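You operate a simulated robot arm through the tools that you are given. There is no shell and no other tool. Be economical: measure what you need, move in short steps, check, and stop when the job is done.

You are at the controls of a simulated robot arm. One attempt, no reset.

JOB
Mount the green cell in frame 3 and zero its dial.
Fine: cell on the platform, yoke over it, support wound down, then zero, in that order.

It is judged by the outcome, as a careful person would: the job done as asked, and still so three seconds after it is handed in. It fails if anything else is knocked over, pushed out of place, dropped, spilled or broken.

ROBOT AND FRAMES
A 7-joint arm with a two-finger parallel gripper on a trunk, on a base that drives. Base frame: it is fixed to the floor where the robot stands at the start and does not move with it; the origin is under the middle of the robot, x ahead of it, y to its left, z up. Lengths are in m, angles in degrees, forces in N, time in s.
With the tool pointing down near the work surface it reaches from about 0.22 to 0.74 m from the robot's upright axis, wherever it stands. Its first joint turns from -166.0 to 166.0 degrees. Places, roughly: frame 1 [0.7, 0.7, 1.1]; frame 1 side knob [0.5, 0.7, 0.9]; frame 1 yoke [0.7, 0.8, 1.2]; frame 2 [0.7, 0.4, 1.1]; frame 2 side knob [0.5, 0.3, 0.9]; frame 2 yoke [0.7, 0.4, 1.2]; frame 3 [0.7, 0.1, 1.1]; frame 3 dial [0.7, 0, 1.3]; frame 3 platform [0.7, 0.1, 1.1]; frame 3 side knob [0.5, 0, 0.9]; frame 3 yoke [0.5, 0.1, 1.1]. Payload 1.57 kg.
The TCP is the grasp point between the finger pads, 0.03 m short of the fingertips. In the tool frame z runs along the fingers and y along their closing line. Largest opening 0.11 m; finger width 0.024, thickness 0.012; the body of the gripper, 0.048 by 0.112 m, starts 0.078 m behind the TCP.
Orientation is told as [roll, pitch, yaw] about the base's x, y, z axes, in that order, counted from this pose: with the fingers straight down and closing along the base's y, the tool's x points along the base's -x, its y along +y and its z along -z.

CONTROLS
- The arm moves only by the tool apply_moves. Its argument "series" is a list of rows, each an object of numbers (a shift or turn left out is 0, a gripper value left out holds the last): "tx", "ty", "tz": the shift along the tool's x, y, z in m; "ax", "ay", "az": the turn, a rotation vector about the tool's x, y, z in degrees; "fingers": the finger opening in m, from 0 to 0.11. In form: [{"tx": .., "ty": .., "tz": .., "ax": .., "ay": .., "az": .., "fingers": ..}, ...]. A call has 1 to 10 rows; each row shifts and turns the commanded pose from where the row before left it, along the tool's axes as they then stand. A row lasts 0.2 s, in which the tool goes at most 0.05 m and 8.6 degrees; a call with a longer step from one row to the next is refused whole, and so is a gripper value outside its range. A pose out of reach is approached as far as the arm can. The call stops where the force on the tool passes 90 N (or 10 N more than at its start, if that is more) or the arm is blocked; 0.2 s more then pass. The fingers move at their own pace (about 0.045 m/s each) and stop on an object; they squeeze with about 21 N. The grip force told is the motor's: it shows also when the fingers shut on nothing. Time passes only in rows, and 0.2 s behind the last, so rows that do not move let the fingers close. The reply holds the time, the measured pose of the TCP, the force on the tool along the base axes, the opening and the grip force, in the units named above and with some noise, with the torque about the TCP (base axes, N m) and any sound that the robot's microphone picked up, and new pictures: "pictures" is both (left out), scene, wrist or none.
- Cameras (640 x 400 px; columns grow to the right, rows downward): "scene" is now at [0.0254, 0.1744, 1.5978]; the picture's right is [0.21, -0.98, 0.00], its down [-0.60, -0.13, -0.79] and it looks along [0.78, 0.17, -0.61] (base axes); focal length 268 px, centre (320, 200). "wrist" rides on the gripper at [0.07, 0.016, -0.141] in the tool frame; the picture's right is [-0.23, 0.97, 0.00], its down [-0.86, -0.20, -0.48] and it looks along [-0.47, -0.11, 0.88] (tool axes); focal length 222 px, centre (320, 200). There is no depth. A picture from a camera that has moved, and an enlarged one, comes with that camera's place and axes in the base frame and with its lens.
- move_column(by): slides the trunk up (or, below 0, down) by that many m; the arm and the scene camera ride with it, the base frame stays. It gives what a move gives, with no picture.
- steer(legs): drives the robot by 1 to 6 legs, each [ahead, turn to the left] in m and degrees, along the robot's own axes; the way and the turn of a leg run together, so that a leg with both is an arc; at most 1.5 m and 180 degrees a leg. The arm and the cameras ride along, it lands a little off, and it stops where it bumps. It gives what a move gives, and a new picture of the scene camera.
- aim_head(pan, tilt): turns the head with the scene camera to pan (to the left, within 155 degrees either way) and tilt (down, from -29 to 69), counted from straight ahead of the robot. It gives what a move gives, and a new picture of the scene camera.
- zoom(camera, box): a new picture of the part [left, top, right, bottom] of that camera's present view, enlarged. No time passes.
- sign_off(): hands the job in; it is judged then, once.

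Work in short steps. Places have to be worked out from the pictures, the camera data and where the tool is seen: move nearer, look again, correct. Check each grasp and each placing, and mend what went wrong. You have 120 turns and 260 pictures in all, those below and enlarged ones among them. Open the gripper and draw the arm clear of the work before you hand the job in, unless the task says otherwise; then end with one line.

The tools are called as name(argument=value, ...) on one line, values as JSON. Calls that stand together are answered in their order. apply_moves: Moves the arm, as the interface text tells. Its arguments: {"type":"object","properties":{"series":{"type":"array"},"pictures":{"type":"string","enum":["both","scene","wrist","none"]}},"required":["series"]} The other tools are called the same way: move_column (by) slides the trunk up or down; steer (legs) drives the base; aim_head (pan, tilt) turns the head that bears the scene camera; zoom (camera, box) takes an enlarged picture of a part of a camera's view; sign_off () hands the job in.

At the start:

```text
t: 0.0
eef_pos: [0.4881, 0.0321, 1.1499]
ee_rot: [0.0, 0.0, -0.1]
force: [-0.4, 0.6, -0.3]
moment: [0.0, 0.01, 0.01]
opening: 0.1099
grasp_force: 0.0
trunk travel left (down, up): [-0.525, 0.065]
robot x, y, heading: [0.0015, -0.0012, -0.2]
head pan, tilt: [12.1, 37.6]
```

scene: 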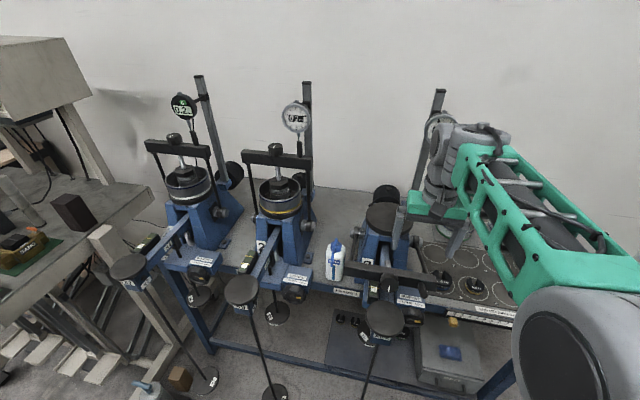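
wrist: 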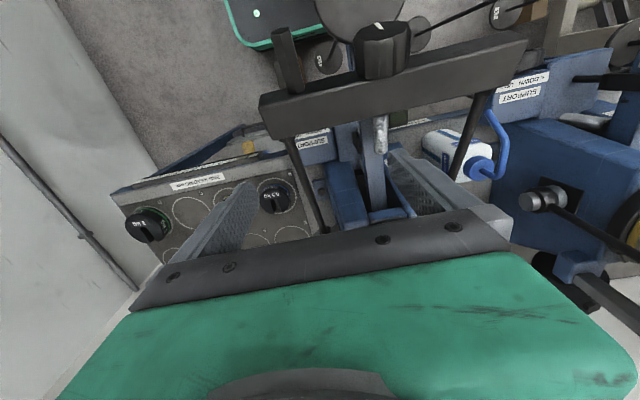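

I start by surveying: find the green cell and read labels around frame 3.

zoom(camera="scene", box=[320, 180, 520, 360])

zoom(camera="scene", box=[0, 150, 200, 400])

zoom(camera="scene", box=[140, 70, 360, 320])

aim_head(pan=70, tilt=35)

```text
2.22 times, centred on (420, 270) of scene
camera zoom: at [0.0254, 0.1744, 1.5978], right [0.21, -0.98, 0.0], down [-0.6, -0.13, -0.79], along [0.78, 0.17, -0.61], focal length 596 px, centre (98, 44)
```

zoom: 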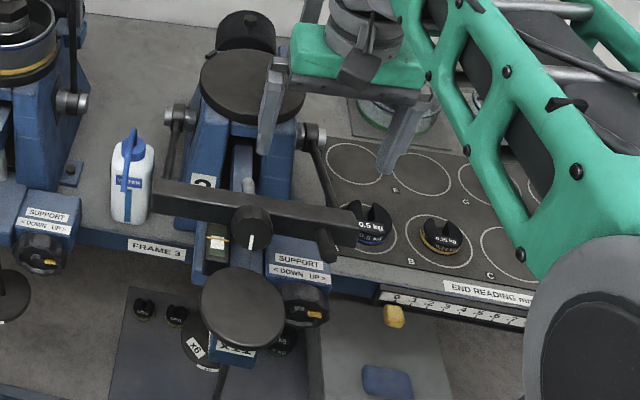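

```text
1.60 times, centred on (100, 275) of scene
camera zoom: at [0.0254, 0.1744, 1.5978], right [0.21, -0.98, 0.0], down [-0.6, -0.13, -0.79], along [0.78, 0.17, -0.61], focal length 429 px, centre (672, 80)
```

zoom: 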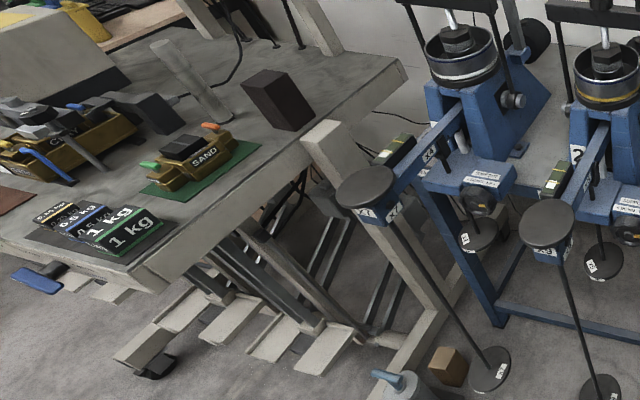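

```text
1.60 times, centred on (250, 195) of scene
camera zoom: at [0.0254, 0.1744, 1.5978], right [0.21, -0.98, 0.0], down [-0.6, -0.13, -0.79], along [0.78, 0.17, -0.61], focal length 429 px, centre (432, 208)
```

zoom: 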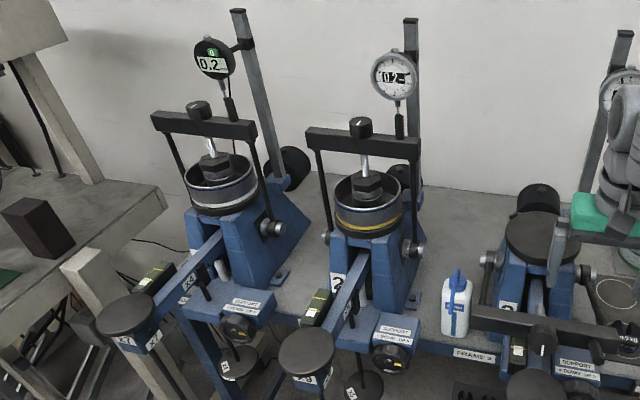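

```text
t: 1.3
eef_pos: [0.488, 0.0309, 1.1505]
ee_rot: [0.0, 0.0, 0.0]
force: [1.1, -0.3, 0.7]
moment: [0.0, -0.01, 0.02]
opening: 0.1101
grasp_force: 0.0
trunk travel left (down, up): [-0.525, 0.065]
robot x, y, heading: [0.0003, 0.0024, 0.0]
head pan, tilt: [70.0, 35.0]
camera scene: at [-0.0291, 0.2391, 1.6017], right [0.94, -0.34, 0.0], down [-0.2, -0.54, -0.82], along [0.28, 0.77, -0.57], focal length 268 px, centre (320, 200)
```

scene: 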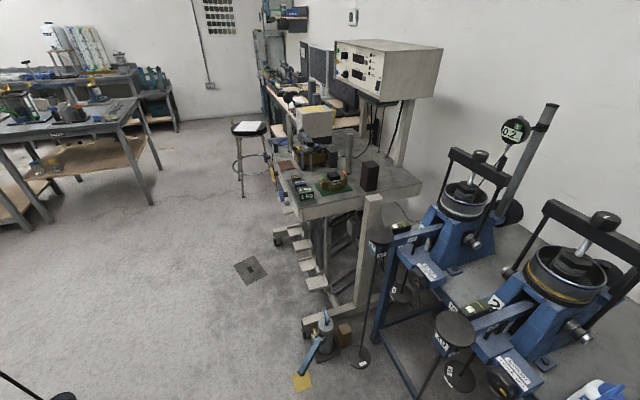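

Something with a green band sits behind the gripper on the mat to the right. I'll look to the right.

aim_head(pan=-15, tilt=40)

zoom(camera="wrist", box=[220, 0, 520, 200])

```text
t: 2.9
eef_pos: [0.4896, 0.0323, 1.1506]
ee_rot: [0.0, 0.1, 0.0]
force: [-0.8, 0.2, 0.4]
moment: [-0.04, 0.01, -0.01]
opening: 0.1101
grasp_force: 0.1
trunk travel left (down, up): [-0.525, 0.065]
robot x, y, heading: [0.0008, 0.0008, -0.1]
head pan, tilt: [-15.0, 40.0]
camera scene: at [0.0228, 0.1344, 1.5941], right [-0.26, -0.97, 0.0], down [-0.62, 0.17, -0.77], along [0.74, -0.2, -0.64], focal length 268 px, centre (320, 200)
```

scene: 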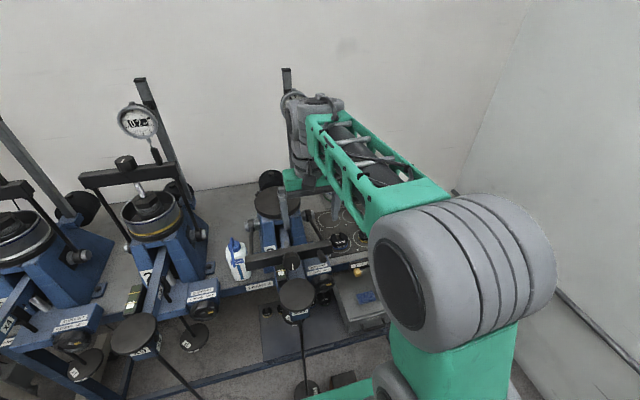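

```text
2.00 times, centred on (370, 100) of wrist
camera zoom: at [0.4191, 0.0473, 1.2907], right [0.23, 0.97, 0.0], down [0.86, -0.2, 0.48], along [0.47, -0.11, -0.88], focal length 444 px, centre (220, 400)
```

zoom: 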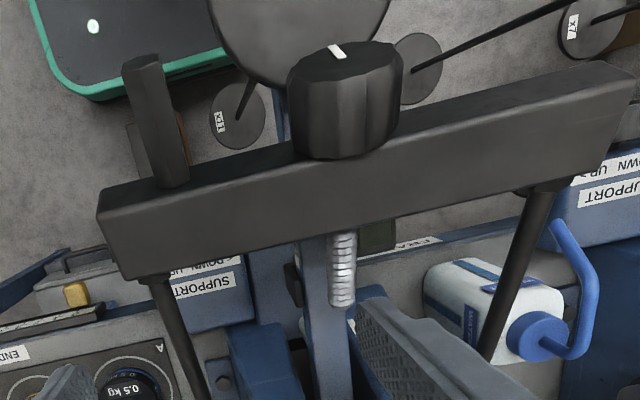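

The gripper hovers near the folded yoke. I raise the arm straight up and swing it left (+y) so that I can view the right-hand mat.

apply_moves(series=[{"tz": -0.05}, {"tz": -0.05}, {"tz": -0.05}, {"tz": -0.05}, {"ty": 0.05}, {"ty": 0.05}, {"ty": 0.05}, {"ty": 0.05}, {"ty": 0.05}, {"ty": 0.05}])

```text
t: 5.1
eef_pos: [0.4744, 0.2863, 1.3234]
ee_rot: [0.1, 0.0, 0.0]
force: [-0.3, -0.5, -0.6]
moment: [0.03, 0.03, 0.01]
opening: 0.1099
grasp_force: 0.0
out of reach, approached as far as the arm can: row 7, 8, 9, 10
trunk travel left (down, up): [-0.525, 0.065]
robot x, y, heading: [-0.0009, 0.0008, 0.1]
head pan, tilt: [-15.0, 40.0]
camera scene: at [0.0229, 0.1335, 1.5942], right [-0.26, -0.97, 0.0], down [-0.62, 0.17, -0.77], along [0.74, -0.2, -0.64], focal length 268 px, centre (320, 200)
camera wrist: at [0.4049, 0.3026, 1.4645], right [0.23, 0.97, 0.0], down [0.86, -0.2, 0.48], along [0.47, -0.11, -0.88], focal length 222 px, centre (320, 200)
```

scene: 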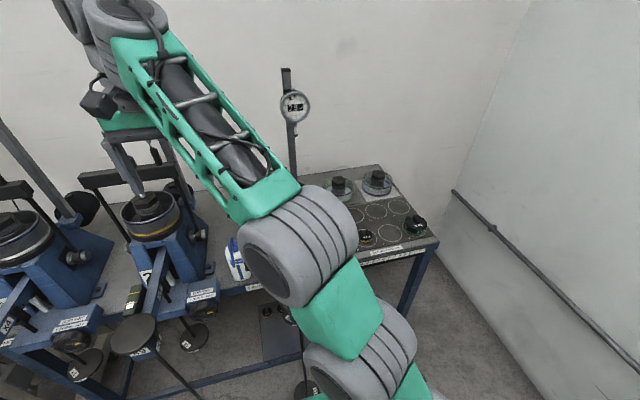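
wrist: 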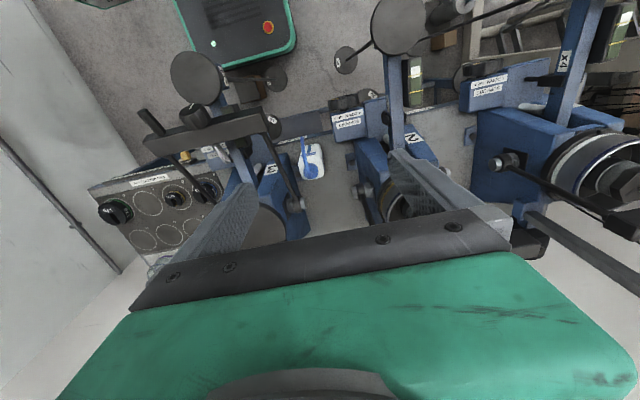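

zoom(camera="scene", box=[260, 60, 460, 280])

zoom(camera="scene", box=[310, 150, 440, 250])

```text
1.82 times, centred on (360, 170) of scene
camera zoom: at [0.0229, 0.1335, 1.5942], right [-0.26, -0.97, 0.0], down [-0.62, 0.17, -0.77], along [0.74, -0.2, -0.64], focal length 487 px, centre (247, 254)
```

zoom: 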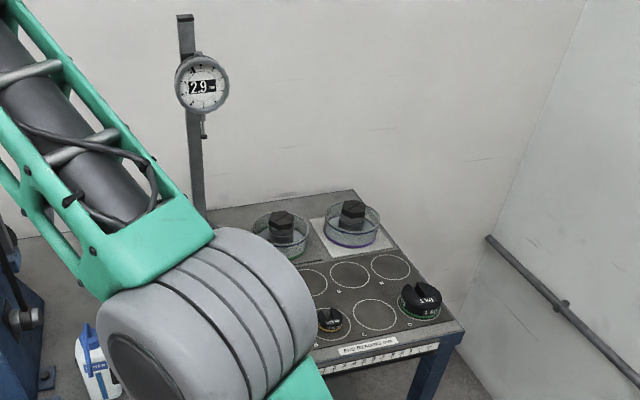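

```text
4.00 times, centred on (375, 200) of scene
camera zoom: at [0.0229, 0.1335, 1.5942], right [-0.26, -0.97, 0.0], down [-0.62, 0.17, -0.77], along [0.74, -0.2, -0.64], focal length 1072 px, centre (100, 200)
```

zoom: 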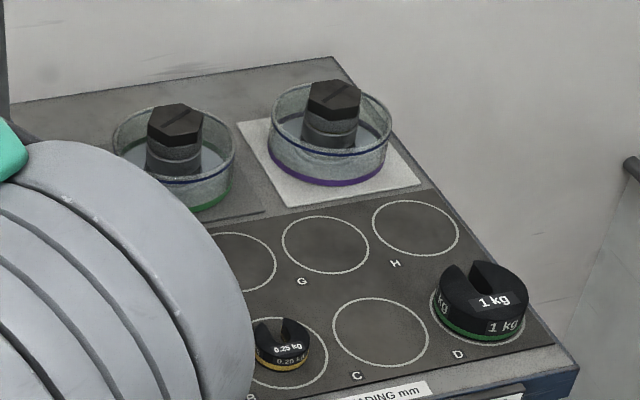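

The green cell stands on a square tile right of frame 3, roughly at (0.86,-0.24,0.9), bench top near z≈0.87. It holds water. I bring the wrist camera over there for a closer view.

apply_moves(series=[{"ty": -0.05}, {"ty": -0.05}, {"ty": -0.05}, {"ty": -0.05}, {"ty": -0.05}, {"ty": -0.05}, {"ty": -0.05}, {"ty": -0.05}, {"ty": -0.05}, {"ty": -0.05}])

aim_head(pan=10, tilt=40)

```text
t: 7.3
eef_pos: [0.4726, -0.2121, 1.3232]
ee_rot: [0.1, 0.1, -0.1]
force: [0.1, 0.6, 0.1]
moment: [0.03, 0.0, 0.02]
opening: 0.1099
grasp_force: 0.2
trunk travel left (down, up): [-0.525, 0.065]
robot x, y, heading: [0.003, 0.0018, 0.0]
head pan, tilt: [-15.0, 40.0]
camera scene: at [0.0232, 0.1333, 1.5942], right [-0.26, -0.97, 0.0], down [-0.62, 0.17, -0.77], along [0.74, -0.2, -0.64], focal length 268 px, centre (320, 200)
camera wrist: at [0.4031, -0.1965, 1.4637], right [0.23, 0.97, 0.0], down [0.86, -0.2, 0.48], along [0.47, -0.11, -0.88], focal length 222 px, centre (320, 200)
```

scene: 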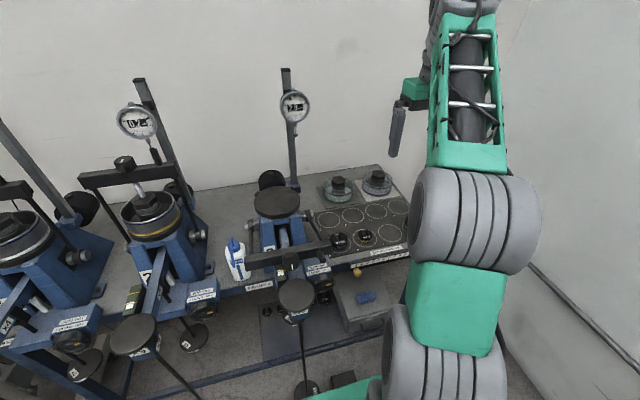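
wrist: 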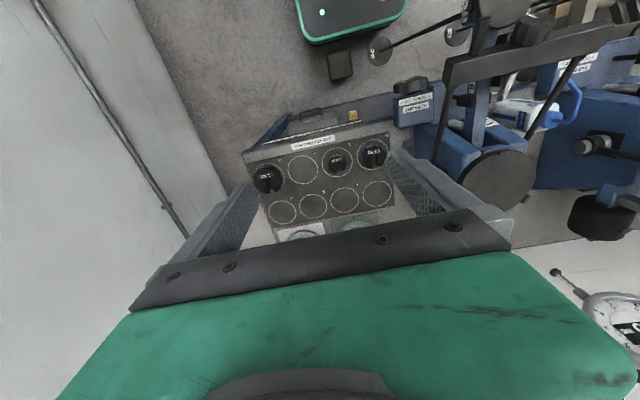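

```text
t: 8.2
eef_pos: [0.4721, -0.2091, 1.3233]
ee_rot: [0.0, -0.1, 0.1]
force: [0.4, -0.8, -0.8]
moment: [-0.01, 0.03, 0.0]
opening: 0.1099
grasp_force: 0.0
trunk travel left (down, up): [-0.525, 0.065]
robot x, y, heading: [0.0004, -0.0046, -0.1]
head pan, tilt: [10.0, 40.0]
camera scene: at [0.0244, 0.171, 1.5942], right [0.17, -0.98, 0.0], down [-0.63, -0.11, -0.77], along [0.75, 0.13, -0.64], focal length 268 px, centre (320, 200)
```

scene: 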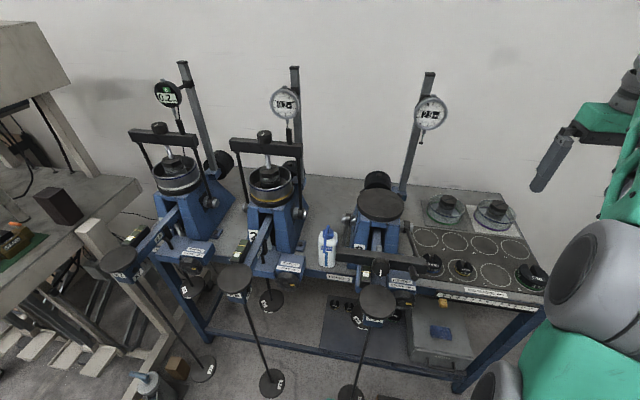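

zoom(camera="scene", box=[400, 170, 560, 300])

zoom(camera="scene", box=[310, 60, 470, 320])

zoom(camera="wrist", box=[240, 130, 440, 250])

```text
3.08 times, centred on (480, 235) of scene
camera zoom: at [0.0244, 0.171, 1.5942], right [0.17, -0.98, 0.0], down [-0.63, -0.11, -0.77], along [0.75, 0.13, -0.64], focal length 825 px, centre (-172, 92)
```

zoom: 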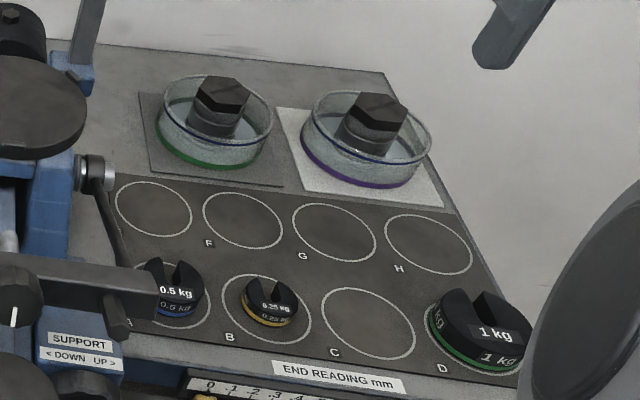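

```text
1.54 times, centred on (390, 190) of scene
camera zoom: at [0.0244, 0.171, 1.5942], right [0.17, -0.98, 0.0], down [-0.63, -0.11, -0.77], along [0.75, 0.13, -0.64], focal length 412 px, centre (212, 215)
```

zoom: 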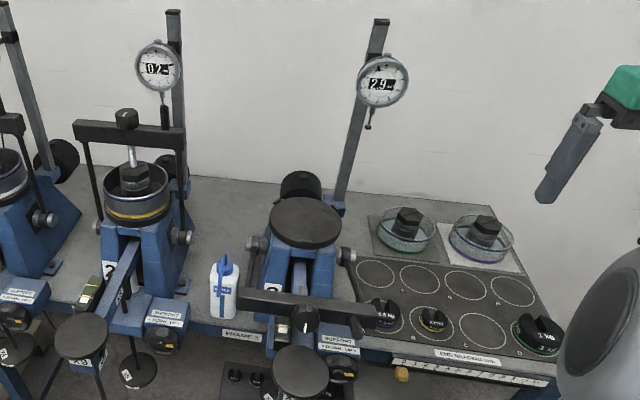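

```text
3.20 times, centred on (340, 190) of wrist
camera zoom: at [0.4029, -0.1944, 1.4641], right [0.23, 0.97, 0.0], down [0.86, -0.2, 0.48], along [0.47, -0.11, -0.88], focal length 711 px, centre (256, 232)
```

zoom: 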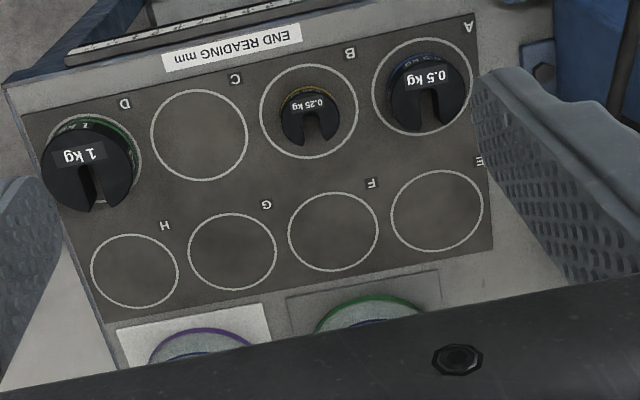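

The cell is wider (~0.12 m) than the gripper opens, so I'll grasp by the hex cap if it carries the cell. It lies about 0.84 m off, beyond reach, so I'll tuck the arm in and drive to about (0.125,-0.22).

apply_moves(series=[{"tx": 0.05}, {"tx": 0.05}, {"tx": 0.05, "ty": 0.03}, {"ty": 0.04}], pictures="none")

steer(legs=[[0, -60], [0.25, 0], [0, 60]])

```text
refused: row 3 steps farther than a row can; nothing moved
```

```text
t: 9.8
eef_pos: [0.3824, -0.3427, 1.3228]
ee_rot: [0.0, 0.0, -17.7]
force: [0.8, 0.1, 0.2]
moment: [-0.01, 0.02, 0.01]
opening: 0.11
grasp_force: 0.1
trunk travel left (down, up): [-0.525, 0.065]
robot x, y, heading: [-0.0018, -0.0006, -17.1]
head pan, tilt: [10.0, 40.0]
stopped in leg 1: the robot was blocked; the commanded pose is now the measured one
camera scene: at [0.071, 0.1576, 1.5941], right [-0.13, -0.99, 0.0], down [-0.64, 0.08, -0.77], along [0.76, -0.1, -0.64], focal length 268 px, centre (320, 200)
```

scene: 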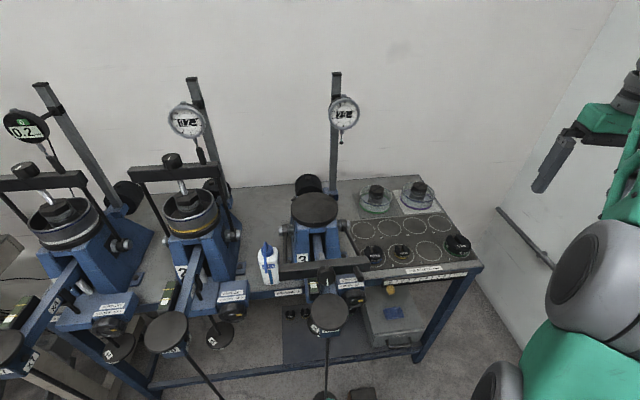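

The turn was blocked at 17°. I look at the floor around the robot.

aim_head(pan=0, tilt=69)

aim_head(pan=-100, tilt=60)

aim_head(pan=100, tilt=60)

```text
t: 10.7
eef_pos: [0.3829, -0.3425, 1.321]
ee_rot: [0.1, 0.1, -17.7]
force: [0.8, 0.2, 0.2]
moment: [0.01, -0.02, -0.02]
opening: 0.11
grasp_force: 0.1
trunk travel left (down, up): [-0.525, 0.065]
robot x, y, heading: [-0.006, 0.0017, -17.5]
head pan, tilt: [0.0, 68.8]
camera scene: at [0.0397, 0.1516, 1.5581], right [-0.3, -0.95, 0.0], down [-0.89, 0.28, -0.36], along [0.35, -0.11, -0.93], focal length 268 px, centre (320, 200)
```

scene: 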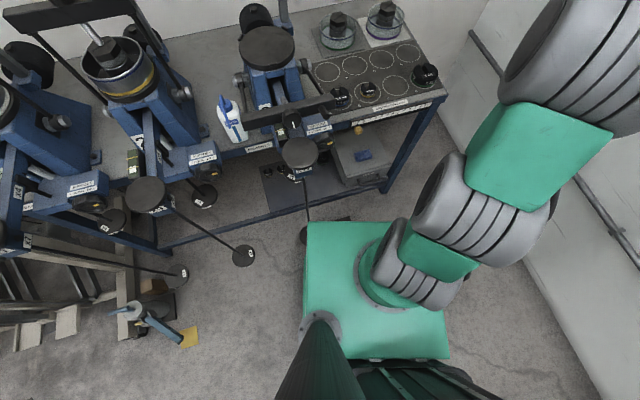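

```text
t: 12.4
eef_pos: [0.3824, -0.3427, 1.3226]
ee_rot: [0.1, 0.0, -17.6]
force: [0.7, 0.8, 0.0]
moment: [-0.02, 0.01, 0.01]
opening: 0.1098
grasp_force: 0.0
trunk travel left (down, up): [-0.525, 0.065]
robot x, y, heading: [-0.0017, -0.0007, -17.4]
head pan, tilt: [-100.0, 60.0]
camera scene: at [-0.0443, 0.1091, 1.5674], right [-0.89, 0.46, 0.0], down [0.4, 0.77, -0.5], along [-0.23, -0.44, -0.87], focal length 268 px, centre (320, 200)
```

scene: 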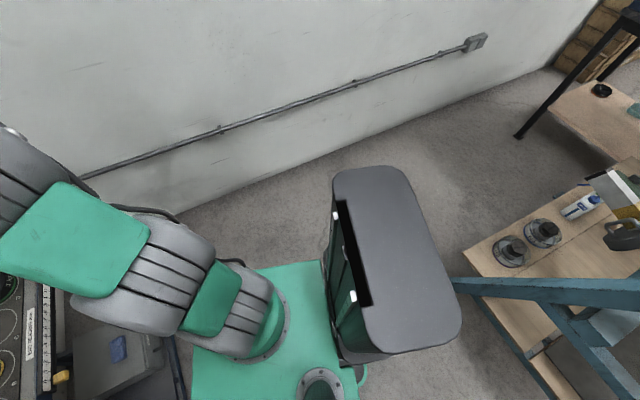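

```text
t: 15.4
eef_pos: [0.382, -0.3433, 1.3226]
ee_rot: [0.0, 0.1, -17.6]
force: [0.2, 0.2, -0.5]
moment: [0.02, 0.01, 0.02]
opening: 0.11
grasp_force: 0.1
trunk travel left (down, up): [-0.525, 0.065]
robot x, y, heading: [-0.0016, -0.001, -17.4]
head pan, tilt: [100.0, 60.0]
camera scene: at [-0.0051, 0.2344, 1.5674], right [0.99, -0.13, 0.0], down [-0.11, -0.86, -0.5], along [0.06, 0.5, -0.87], focal length 268 px, centre (320, 200)
```

scene: 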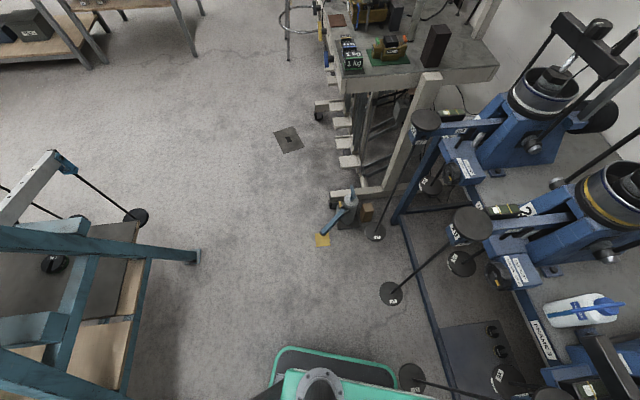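

aim_head(pan=35, tilt=69)

aim_head(pan=-150, tilt=55)

aim_head(pan=150, tilt=55)

```text
t: 16.7
eef_pos: [0.3823, -0.3424, 1.3226]
ee_rot: [0.1, 0.0, -17.5]
force: [-0.2, -0.2, -0.4]
moment: [-0.01, 0.03, -0.02]
opening: 0.11
grasp_force: 0.1
trunk travel left (down, up): [-0.525, 0.065]
robot x, y, heading: [-0.0041, 0.0023, -17.3]
head pan, tilt: [35.0, 68.8]
camera scene: at [0.0396, 0.1852, 1.558], right [0.3, -0.95, 0.0], down [-0.89, -0.28, -0.36], along [0.35, 0.11, -0.93], focal length 268 px, centre (320, 200)
```

scene: 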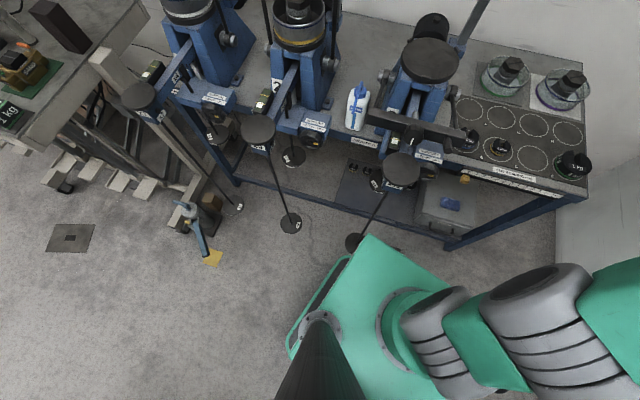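

```text
t: 19.5
eef_pos: [0.3828, -0.3426, 1.3219]
ee_rot: [0.1, 0.1, -17.5]
force: [0.3, -0.7, -0.1]
moment: [0.02, -0.01, 0.02]
opening: 0.11
grasp_force: 0.1
trunk travel left (down, up): [-0.525, 0.065]
robot x, y, heading: [-0.0048, 0.0033, -17.5]
head pan, tilt: [-150.0, 55.0]
camera scene: at [-0.0841, 0.1526, 1.5735], right [-0.22, 0.98, 0.0], down [0.8, 0.18, -0.57], along [-0.56, -0.13, -0.82], focal length 268 px, centre (320, 200)
```

scene: 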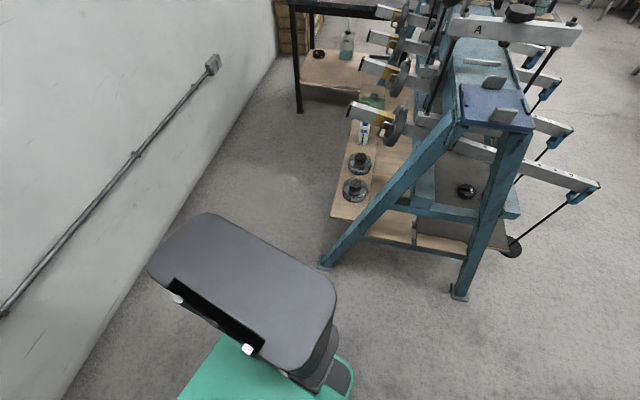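

```text
t: 23.6
eef_pos: [0.383, -0.3419, 1.3225]
ee_rot: [0.2, 0.1, -17.6]
force: [0.1, 0.1, -0.4]
moment: [0.0, 0.0, -0.02]
opening: 0.1102
grasp_force: 0.0
trunk travel left (down, up): [-0.525, 0.065]
robot x, y, heading: [-0.0056, 0.0037, -17.4]
head pan, tilt: [150.0, 55.0]
camera scene: at [-0.0625, 0.2214, 1.5735], right [0.74, 0.68, 0.0], down [0.55, -0.6, -0.57], along [-0.39, 0.42, -0.82], focal length 268 px, centre (320, 200)
```

scene: 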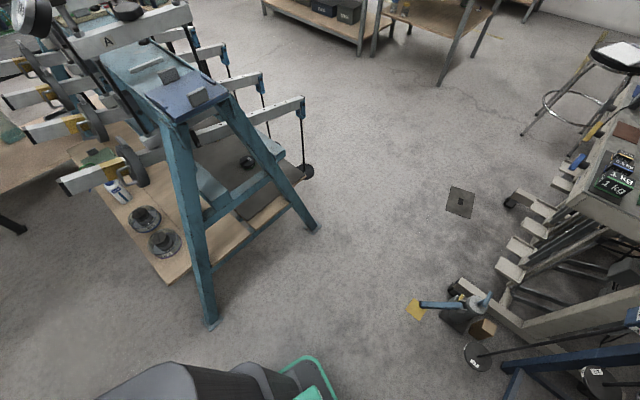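

The front-left base corner (radius ≈0.4) came up against hanger 3's plate near (0.42,0.10). I turn back off it, then tuck the arm in before any further driving.

steer(legs=[[0, 10]])

apply_moves(series=[{"tx": 0.05}, {"tx": 0.05}, {"tx": 0.04}, {"ty": 0.05}, {"ty": 0.05}, {"ty": 0.05}, {"ty": 0.05}, {"ty": 0.05}], pictures="none")

aim_head(pan=30, tilt=69)

```text
t: 24.7
eef_pos: [0.4376, -0.2693, 1.322]
ee_rot: [0.1, 0.1, -7.5]
force: [0.7, -0.1, -0.5]
moment: [0.03, -0.03, -0.01]
opening: 0.1098
grasp_force: 0.0
trunk travel left (down, up): [-0.525, 0.065]
robot x, y, heading: [-0.0077, -0.0007, -7.4]
head pan, tilt: [150.0, 55.0]
camera scene: at [-0.0996, 0.208, 1.5734], right [0.61, 0.79, 0.0], down [0.65, -0.5, -0.57], along [-0.46, 0.35, -0.82], focal length 268 px, centre (320, 200)
```

scene: 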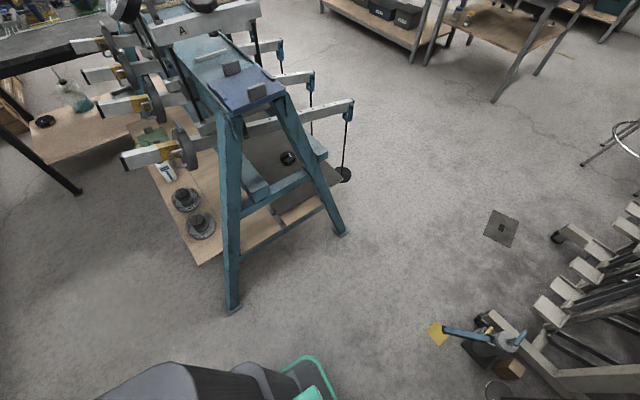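

```text
t: 26.5
eef_pos: [0.3313, -0.0052, 1.3226]
ee_rot: [-0.1, 0.1, -7.6]
force: [0.0, 0.1, 0.2]
moment: [-0.03, 0.0, 0.0]
opening: 0.11
grasp_force: 0.1
trunk travel left (down, up): [-0.525, 0.065]
robot x, y, heading: [-0.0039, 0.0032, -7.3]
head pan, tilt: [150.0, 55.0]
```

```text
t: 28.5
eef_pos: [0.3323, -0.0071, 1.3238]
ee_rot: [0.0, 0.0, -7.6]
force: [0.8, -0.5, -0.1]
moment: [0.01, 0.01, -0.01]
opening: 0.11
grasp_force: 0.1
trunk travel left (down, up): [-0.525, 0.065]
robot x, y, heading: [-0.0022, 0.0012, -7.5]
head pan, tilt: [30.0, 68.8]
camera scene: at [0.0091, 0.1855, 1.558], right [0.39, -0.92, 0.0], down [-0.86, -0.36, -0.36], along [0.33, 0.14, -0.93], focal length 268 px, centre (320, 200)
```

scene: 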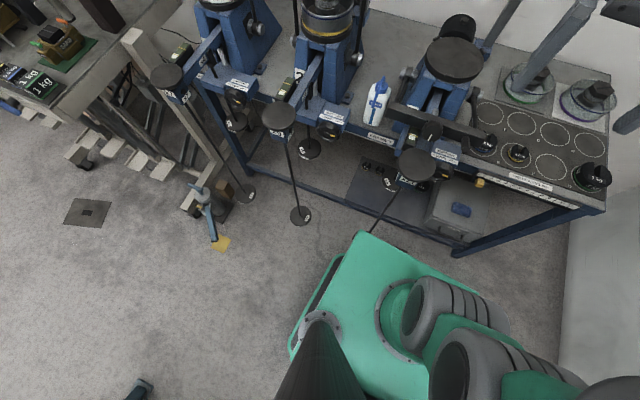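

Something dark on the floor just ahead of the base (about (0.37,-0.05)) may be what blocked. I look at it closely.

aim_head(pan=-5, tilt=66)

zoom(camera="scene", box=[220, 150, 420, 275])

zoom(camera="wrist", box=[160, 0, 640, 300])

```text
t: 29.5
eef_pos: [0.3311, -0.0063, 1.3242]
ee_rot: [0.0, 0.1, -7.7]
force: [0.0, -0.3, -0.1]
moment: [0.0, 0.02, -0.01]
opening: 0.1099
grasp_force: 0.1
trunk travel left (down, up): [-0.525, 0.065]
robot x, y, heading: [-0.003, 0.0021, -7.5]
head pan, tilt: [-5.0, 66.0]
camera scene: at [0.0156, 0.1512, 1.5608], right [-0.21, -0.98, 0.0], down [-0.89, 0.19, -0.41], along [0.4, -0.09, -0.91], focal length 268 px, centre (320, 200)
```

scene: 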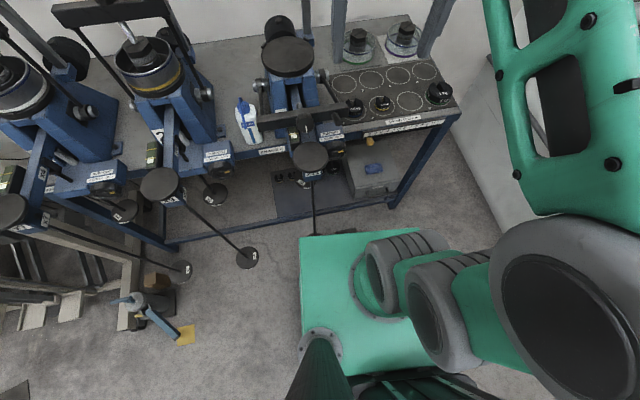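

```text
3.20 times, centred on (320, 212) of scene
camera zoom: at [0.0156, 0.1512, 1.5608], right [-0.21, -0.98, 0.0], down [-0.89, 0.19, -0.41], along [0.4, -0.09, -0.91], focal length 858 px, centre (320, 160)
```

zoom: 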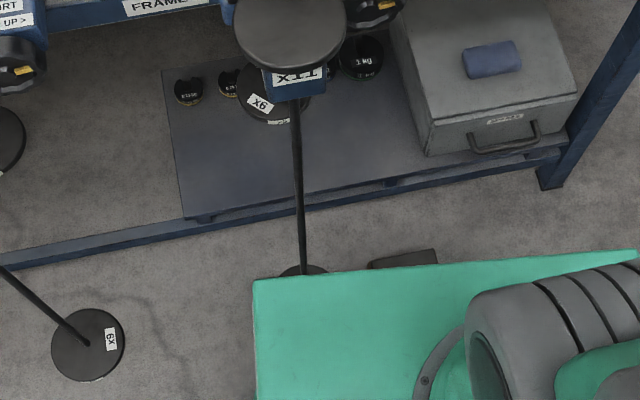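

```text
1.33 times, centred on (400, 150) of wrist
camera zoom: at [0.265, 0.018, 1.4644], right [0.35, 0.94, 0.0], down [0.82, -0.31, 0.48], along [0.45, -0.17, -0.88], focal length 296 px, centre (213, 267)
```

zoom: 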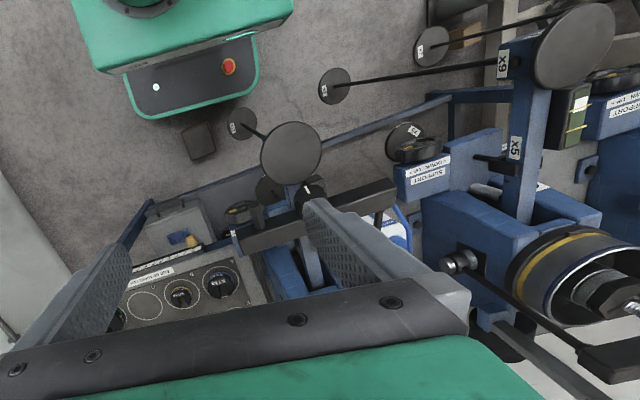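

Triangulating: base half-width ≈0.2, corner radius ≈0.3, hanger plate hangs at (0.36,0.10,0.3), a block stands at (0.38,-0.08), and the right wall is at y≈-1.0. I back up slightly, then go round to about (0.04,-0.38).

steer(legs=[[-0.1, 0], [0, -62.5], [0.42, 0]])

```text
t: 35.5
eef_pos: [0.1883, -0.6764, 1.3216]
ee_rot: [0.2, 0.1, -70.0]
force: [-0.5, 0.0, -0.1]
moment: [-0.02, 0.01, 0.0]
opening: 0.1101
grasp_force: 0.1
trunk travel left (down, up): [-0.525, 0.065]
robot x, y, heading: [0.0385, -0.3732, -69.7]
head pan, tilt: [-5.0, 66.0]
camera scene: at [0.1806, -0.3222, 1.5608], right [-0.96, -0.26, 0.0], down [-0.24, 0.88, -0.41], along [0.11, -0.39, -0.91], focal length 268 px, centre (320, 200)
```

scene: 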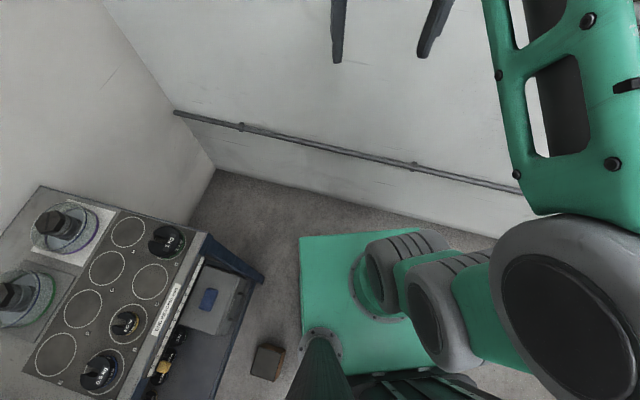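

Worked; the block is confirmed at about (0.38,-0.07). Turn back to heading 0.

steer(legs=[[0, 69.7]])

aim_head(pan=20, tilt=60)

```text
t: 38.9
eef_pos: [0.373, -0.3471, 1.3228]
ee_rot: [0.1, 0.1, -1.2]
force: [0.1, -0.1, 0.0]
moment: [0.0, 0.02, 0.03]
opening: 0.1103
grasp_force: 0.0
trunk travel left (down, up): [-0.525, 0.065]
robot x, y, heading: [0.0376, -0.3812, -1.0]
head pan, tilt: [-5.0, 66.0]
camera scene: at [0.0422, -0.2247, 1.5608], right [-0.1, -0.99, 0.0], down [-0.91, 0.09, -0.41], along [0.4, -0.04, -0.91], focal length 268 px, centre (320, 200)
```

scene: 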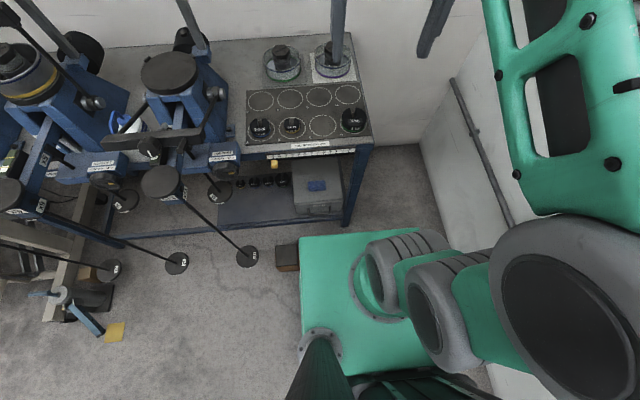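

```text
t: 39.8
eef_pos: [0.3734, -0.347, 1.3237]
ee_rot: [0.1, 0.1, -1.2]
force: [-0.1, -0.4, -0.3]
moment: [0.0, 0.0, 0.02]
opening: 0.1099
grasp_force: 0.1
trunk travel left (down, up): [-0.525, 0.065]
robot x, y, heading: [0.0364, -0.3754, -1.0]
head pan, tilt: [20.0, 60.0]
camera scene: at [0.0461, -0.1969, 1.5674], right [0.33, -0.95, 0.0], down [-0.82, -0.28, -0.5], along [0.47, 0.16, -0.87], focal length 268 px, centre (320, 200)
```

scene: 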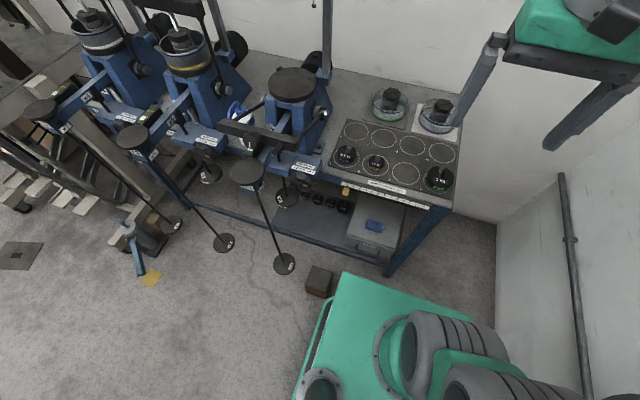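

Clear ahead. Drive forward 0.15 m.

steer(legs=[[0.15, 1]])

aim_head(pan=12, tilt=45)

```text
t: 41.2
eef_pos: [0.5098, -0.3426, 1.3228]
ee_rot: [0.0, 0.1, -0.4]
force: [0.2, 0.4, 1.0]
moment: [0.0, -0.07, 0.0]
opening: 0.1103
grasp_force: 0.0
trunk travel left (down, up): [-0.525, 0.065]
robot x, y, heading: [0.1785, -0.3722, 0.1]
head pan, tilt: [20.0, 60.0]
stopped in leg 1: the robot was blocked; the commanded pose is now the measured one
camera scene: at [0.1791, -0.1982, 1.5674], right [0.34, -0.94, 0.0], down [-0.81, -0.29, -0.5], along [0.47, 0.17, -0.87], focal length 268 px, centre (320, 200)
```

scene: 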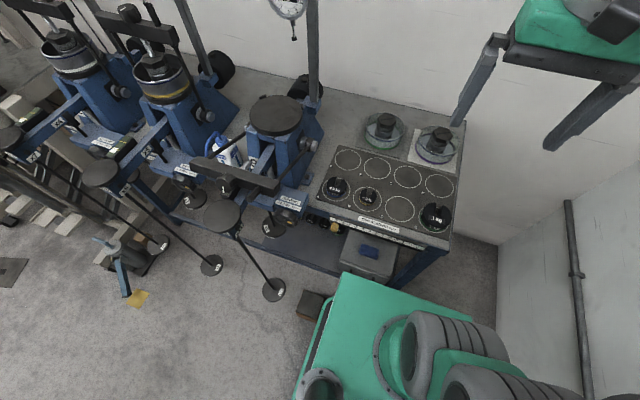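

```text
t: 42.0
eef_pos: [0.5098, -0.3422, 1.3224]
ee_rot: [0.1, 0.2, -0.3]
force: [0.4, 0.0, 0.8]
moment: [0.0, -0.03, 0.02]
opening: 0.11
grasp_force: 0.0
trunk travel left (down, up): [-0.525, 0.065]
robot x, y, heading: [0.174, -0.3793, -0.3]
head pan, tilt: [12.0, 45.0]
camera scene: at [0.1971, -0.204, 1.5868], right [0.21, -0.98, 0.0], down [-0.69, -0.15, -0.71], along [0.69, 0.15, -0.71], focal length 268 px, centre (320, 200)
```

scene: 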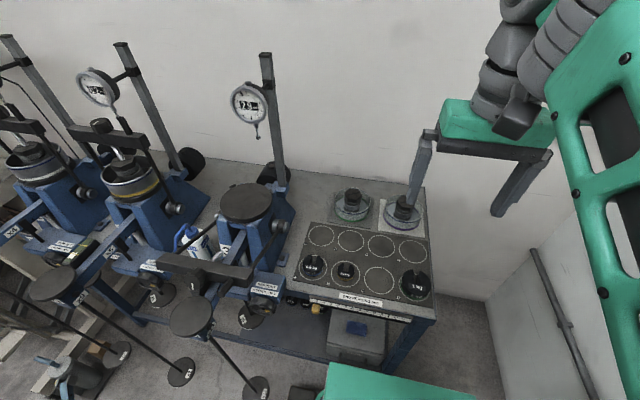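

Blocked 1.5 cm short (touching the bench front), so I back off 1 cm. Then move the tool over to above the cell, around (0.78,-0.18).

steer(legs=[[-0.012, 0]])

apply_moves(series=[{"ty": 0.04, "fingers": 0.075}, {"ty": 0.04}, {"ty": 0.04}, {"ty": 0.04}, {"tx": -0.045, "tz": 0.02}, {"tx": -0.045, "tz": 0.02}, {"tx": -0.045, "tz": 0.02}, {"tx": -0.045, "tz": 0.02}, {"tx": -0.045, "tz": 0.02}])

```text
t: 42.7
eef_pos: [0.4974, -0.3423, 1.3225]
ee_rot: [0.1, 0.1, -0.3]
force: [-0.2, 0.9, 0.3]
moment: [-0.01, 0.01, -0.01]
opening: 0.1098
grasp_force: 0.1
trunk travel left (down, up): [-0.525, 0.065]
robot x, y, heading: [0.1636, -0.3798, -0.1]
head pan, tilt: [12.0, 45.0]
camera scene: at [0.1842, -0.204, 1.5869], right [0.21, -0.98, 0.0], down [-0.69, -0.15, -0.71], along [0.69, 0.15, -0.71], focal length 268 px, centre (320, 200)
```

scene: 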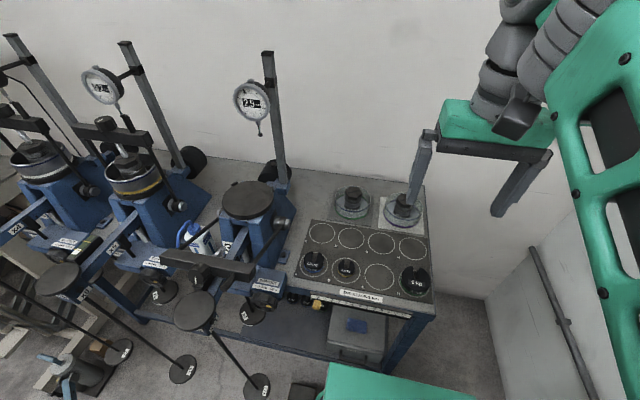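

```text
t: 44.7
eef_pos: [0.7248, -0.1818, 1.2241]
ee_rot: [0.1, 0.1, -0.3]
force: [0.5, -0.2, 0.5]
moment: [0.02, 0.01, -0.03]
opening: 0.0748
grasp_force: 0.0
trunk travel left (down, up): [-0.525, 0.065]
robot x, y, heading: [0.1666, -0.3791, -0.2]
head pan, tilt: [12.0, 45.0]
camera scene: at [0.1863, -0.2037, 1.5868], right [0.21, -0.98, 0.0], down [-0.69, -0.15, -0.71], along [0.69, 0.15, -0.71], focal length 268 px, centre (320, 200)
camera wrist: at [0.6559, -0.1659, 1.365], right [0.23, 0.97, 0.0], down [0.85, -0.21, 0.48], along [0.46, -0.11, -0.88], focal length 222 px, centre (320, 200)
```

scene: 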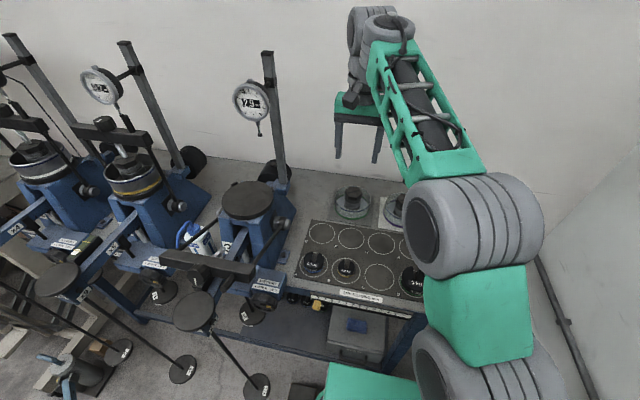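
wrist: 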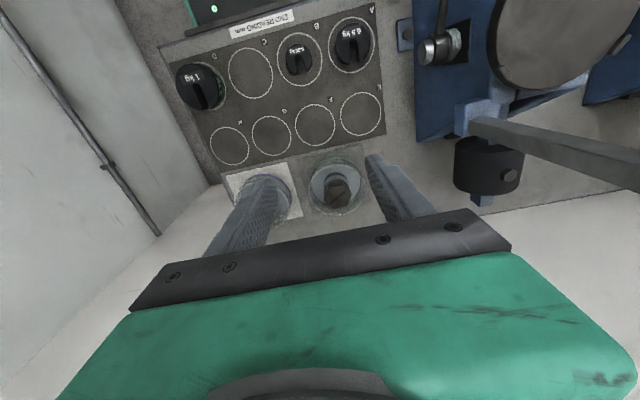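

The cell lies between the finger lines, with its hex near (0.87,-0.18). I zoom to see its build and hex orientation.

zoom(camera="wrist", box=[280, 130, 400, 230])

zoom(camera="scene", box=[320, 110, 400, 230])

```text
4.00 times, centred on (340, 180) of wrist
camera zoom: at [0.6559, -0.1659, 1.365], right [0.23, 0.97, 0.0], down [0.85, -0.21, 0.48], along [0.46, -0.11, -0.88], focal length 888 px, centre (240, 280)
```

zoom: 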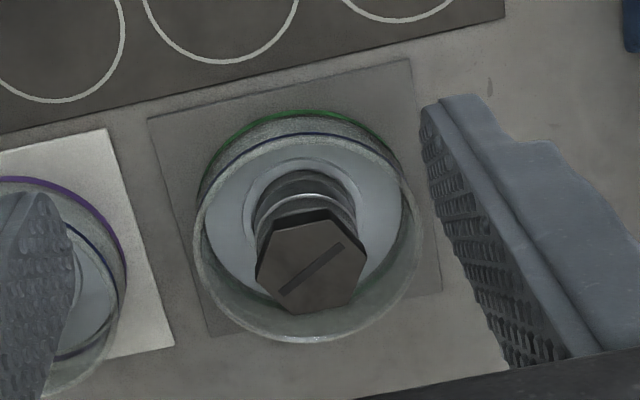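

```text
3.33 times, centred on (360, 170) of scene
camera zoom: at [0.1863, -0.2037, 1.5868], right [0.21, -0.98, 0.0], down [-0.69, -0.15, -0.71], along [0.69, 0.15, -0.71], focal length 893 px, centre (187, 300)
```

zoom: 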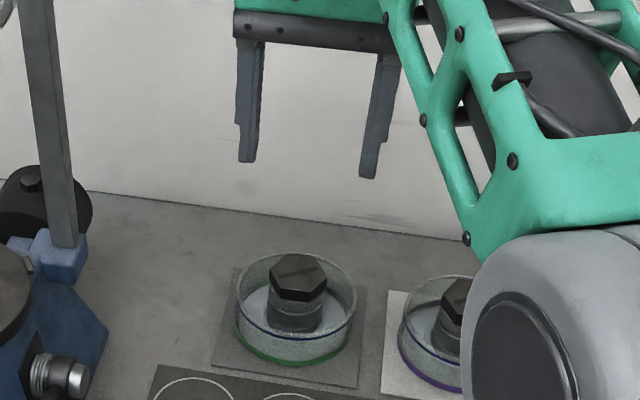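

Hex flats run at about 25° (mod 60) in base yaw, ~0.053 across. I move over the cell, yaw +25° and come down to z≈1.08 for a check.

apply_moves(series=[{"tx": -0.045, "ty": 0.002}, {"tx": -0.045, "ty": 0.002}, {"tx": -0.045}, {"az": -8.3, "tz": 0.03}, {"az": -8.3, "tz": 0.03}, {"az": -8.4, "tz": 0.03}, {"tz": 0.03}, {}])

```text
t: 46.5
eef_pos: [0.7898, -0.1844, 1.096]
ee_rot: [0.1, 0.0, 24.7]
force: [-0.6, 0.0, 0.3]
moment: [-0.02, -0.05, 0.05]
opening: 0.0751
grasp_force: 0.0
out of reach, approached as far as the arm can: row 2, 3
trunk travel left (down, up): [-0.525, 0.065]
robot x, y, heading: [0.1642, -0.3762, 0.1]
head pan, tilt: [12.0, 45.0]
camera scene: at [0.1853, -0.2038, 1.5869], right [0.21, -0.98, 0.0], down [-0.69, -0.15, -0.71], along [0.69, 0.15, -0.71], focal length 268 px, centre (320, 200)
camera wrist: at [0.7203, -0.1999, 1.237], right [-0.2, 0.98, 0.0], down [0.86, 0.18, 0.48], along [0.47, 0.1, -0.88], focal length 222 px, centre (320, 200)
```

scene: 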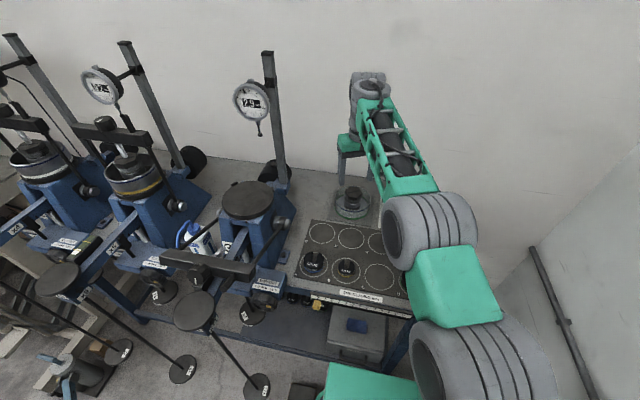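
wrist: 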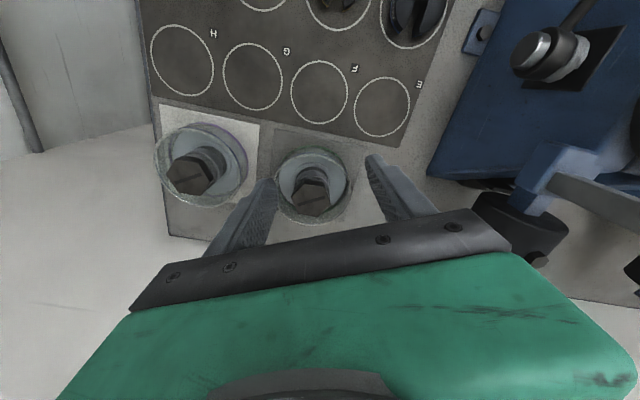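

The earlier forward stop was at height. Two wrist views put the hex top near (0.88,-0.18,0.915). I lower to z≈1.0 and advance; if out of reach I'll adjust the column.

apply_moves(series=[{"tz": 0.04}, {"tz": 0.04}, {"tx": -0.027, "ty": -0.01}, {"tx": -0.027, "ty": -0.01}, {"tx": -0.027, "ty": -0.01}, {}])

```text
t: 47.9
eef_pos: [0.8671, -0.1761, 1.0146]
ee_rot: [0.1, 0.2, 24.7]
force: [-0.2, 0.0, -0.6]
moment: [0.04, 0.02, 0.01]
opening: 0.0751
grasp_force: 0.1
out of reach, approached as far as the arm can: row 5
trunk travel left (down, up): [-0.525, 0.065]
robot x, y, heading: [0.1635, -0.378, -0.3]
head pan, tilt: [12.0, 45.0]
camera scene: at [0.1862, -0.2037, 1.5868], right [0.21, -0.98, 0.0], down [-0.69, -0.15, -0.71], along [0.69, 0.15, -0.71], focal length 268 px, centre (320, 200)
camera wrist: at [0.7971, -0.191, 1.1563], right [-0.2, 0.98, 0.0], down [0.86, 0.18, 0.47], along [0.46, 0.1, -0.88], focal length 222 px, centre (320, 200)
```

scene: 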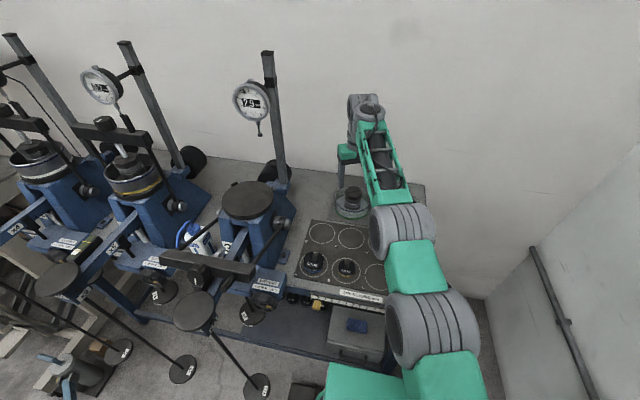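
wrist: 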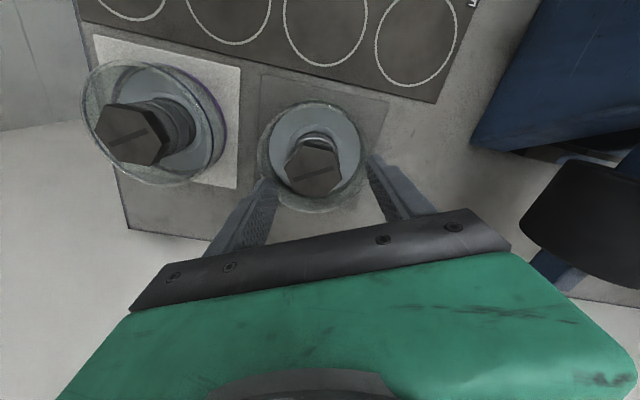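

Slightly at the reach limit; the arm reaches farther low relative to the trunk, so I raise the column 0.06 and then lower the tool and advance ~1.5 cm.

move_column(by=0.06)

apply_moves(series=[{"tz": 0.04}, {"tz": 0.04}, {"tx": -0.012, "ty": -0.007}, {}], pictures="wrist")

```text
t: 48.9
eef_pos: [0.867, -0.1769, 1.0768]
ee_rot: [0.2, 0.1, 24.7]
force: [-0.1, 0.9, 0.3]
moment: [0.01, -0.01, -0.04]
opening: 0.0749
grasp_force: 0.1
trunk travel left (down, up): [-0.585, 0.005]
robot x, y, heading: [0.1652, -0.3759, -0.0]
head pan, tilt: [12.0, 45.0]
```

```text
t: 49.9
eef_pos: [0.8798, -0.1767, 0.9955]
ee_rot: [0.1, 0.0, 24.7]
force: [0.0, 0.8, -0.9]
moment: [0.01, -0.02, 0.0]
opening: 0.0748
grasp_force: 0.1
trunk travel left (down, up): [-0.585, 0.005]
robot x, y, heading: [0.1639, -0.3767, -0.1]
head pan, tilt: [12.0, 45.0]
camera wrist: at [0.8099, -0.1921, 1.1368], right [-0.2, 0.98, 0.0], down [0.86, 0.17, 0.48], along [0.47, 0.1, -0.88], focal length 222 px, centre (320, 200)
```

wrist: 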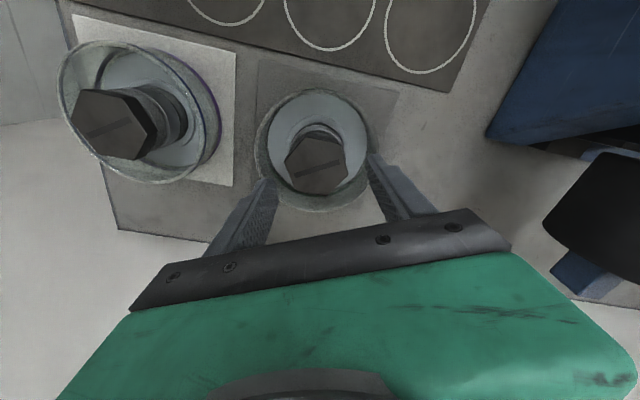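

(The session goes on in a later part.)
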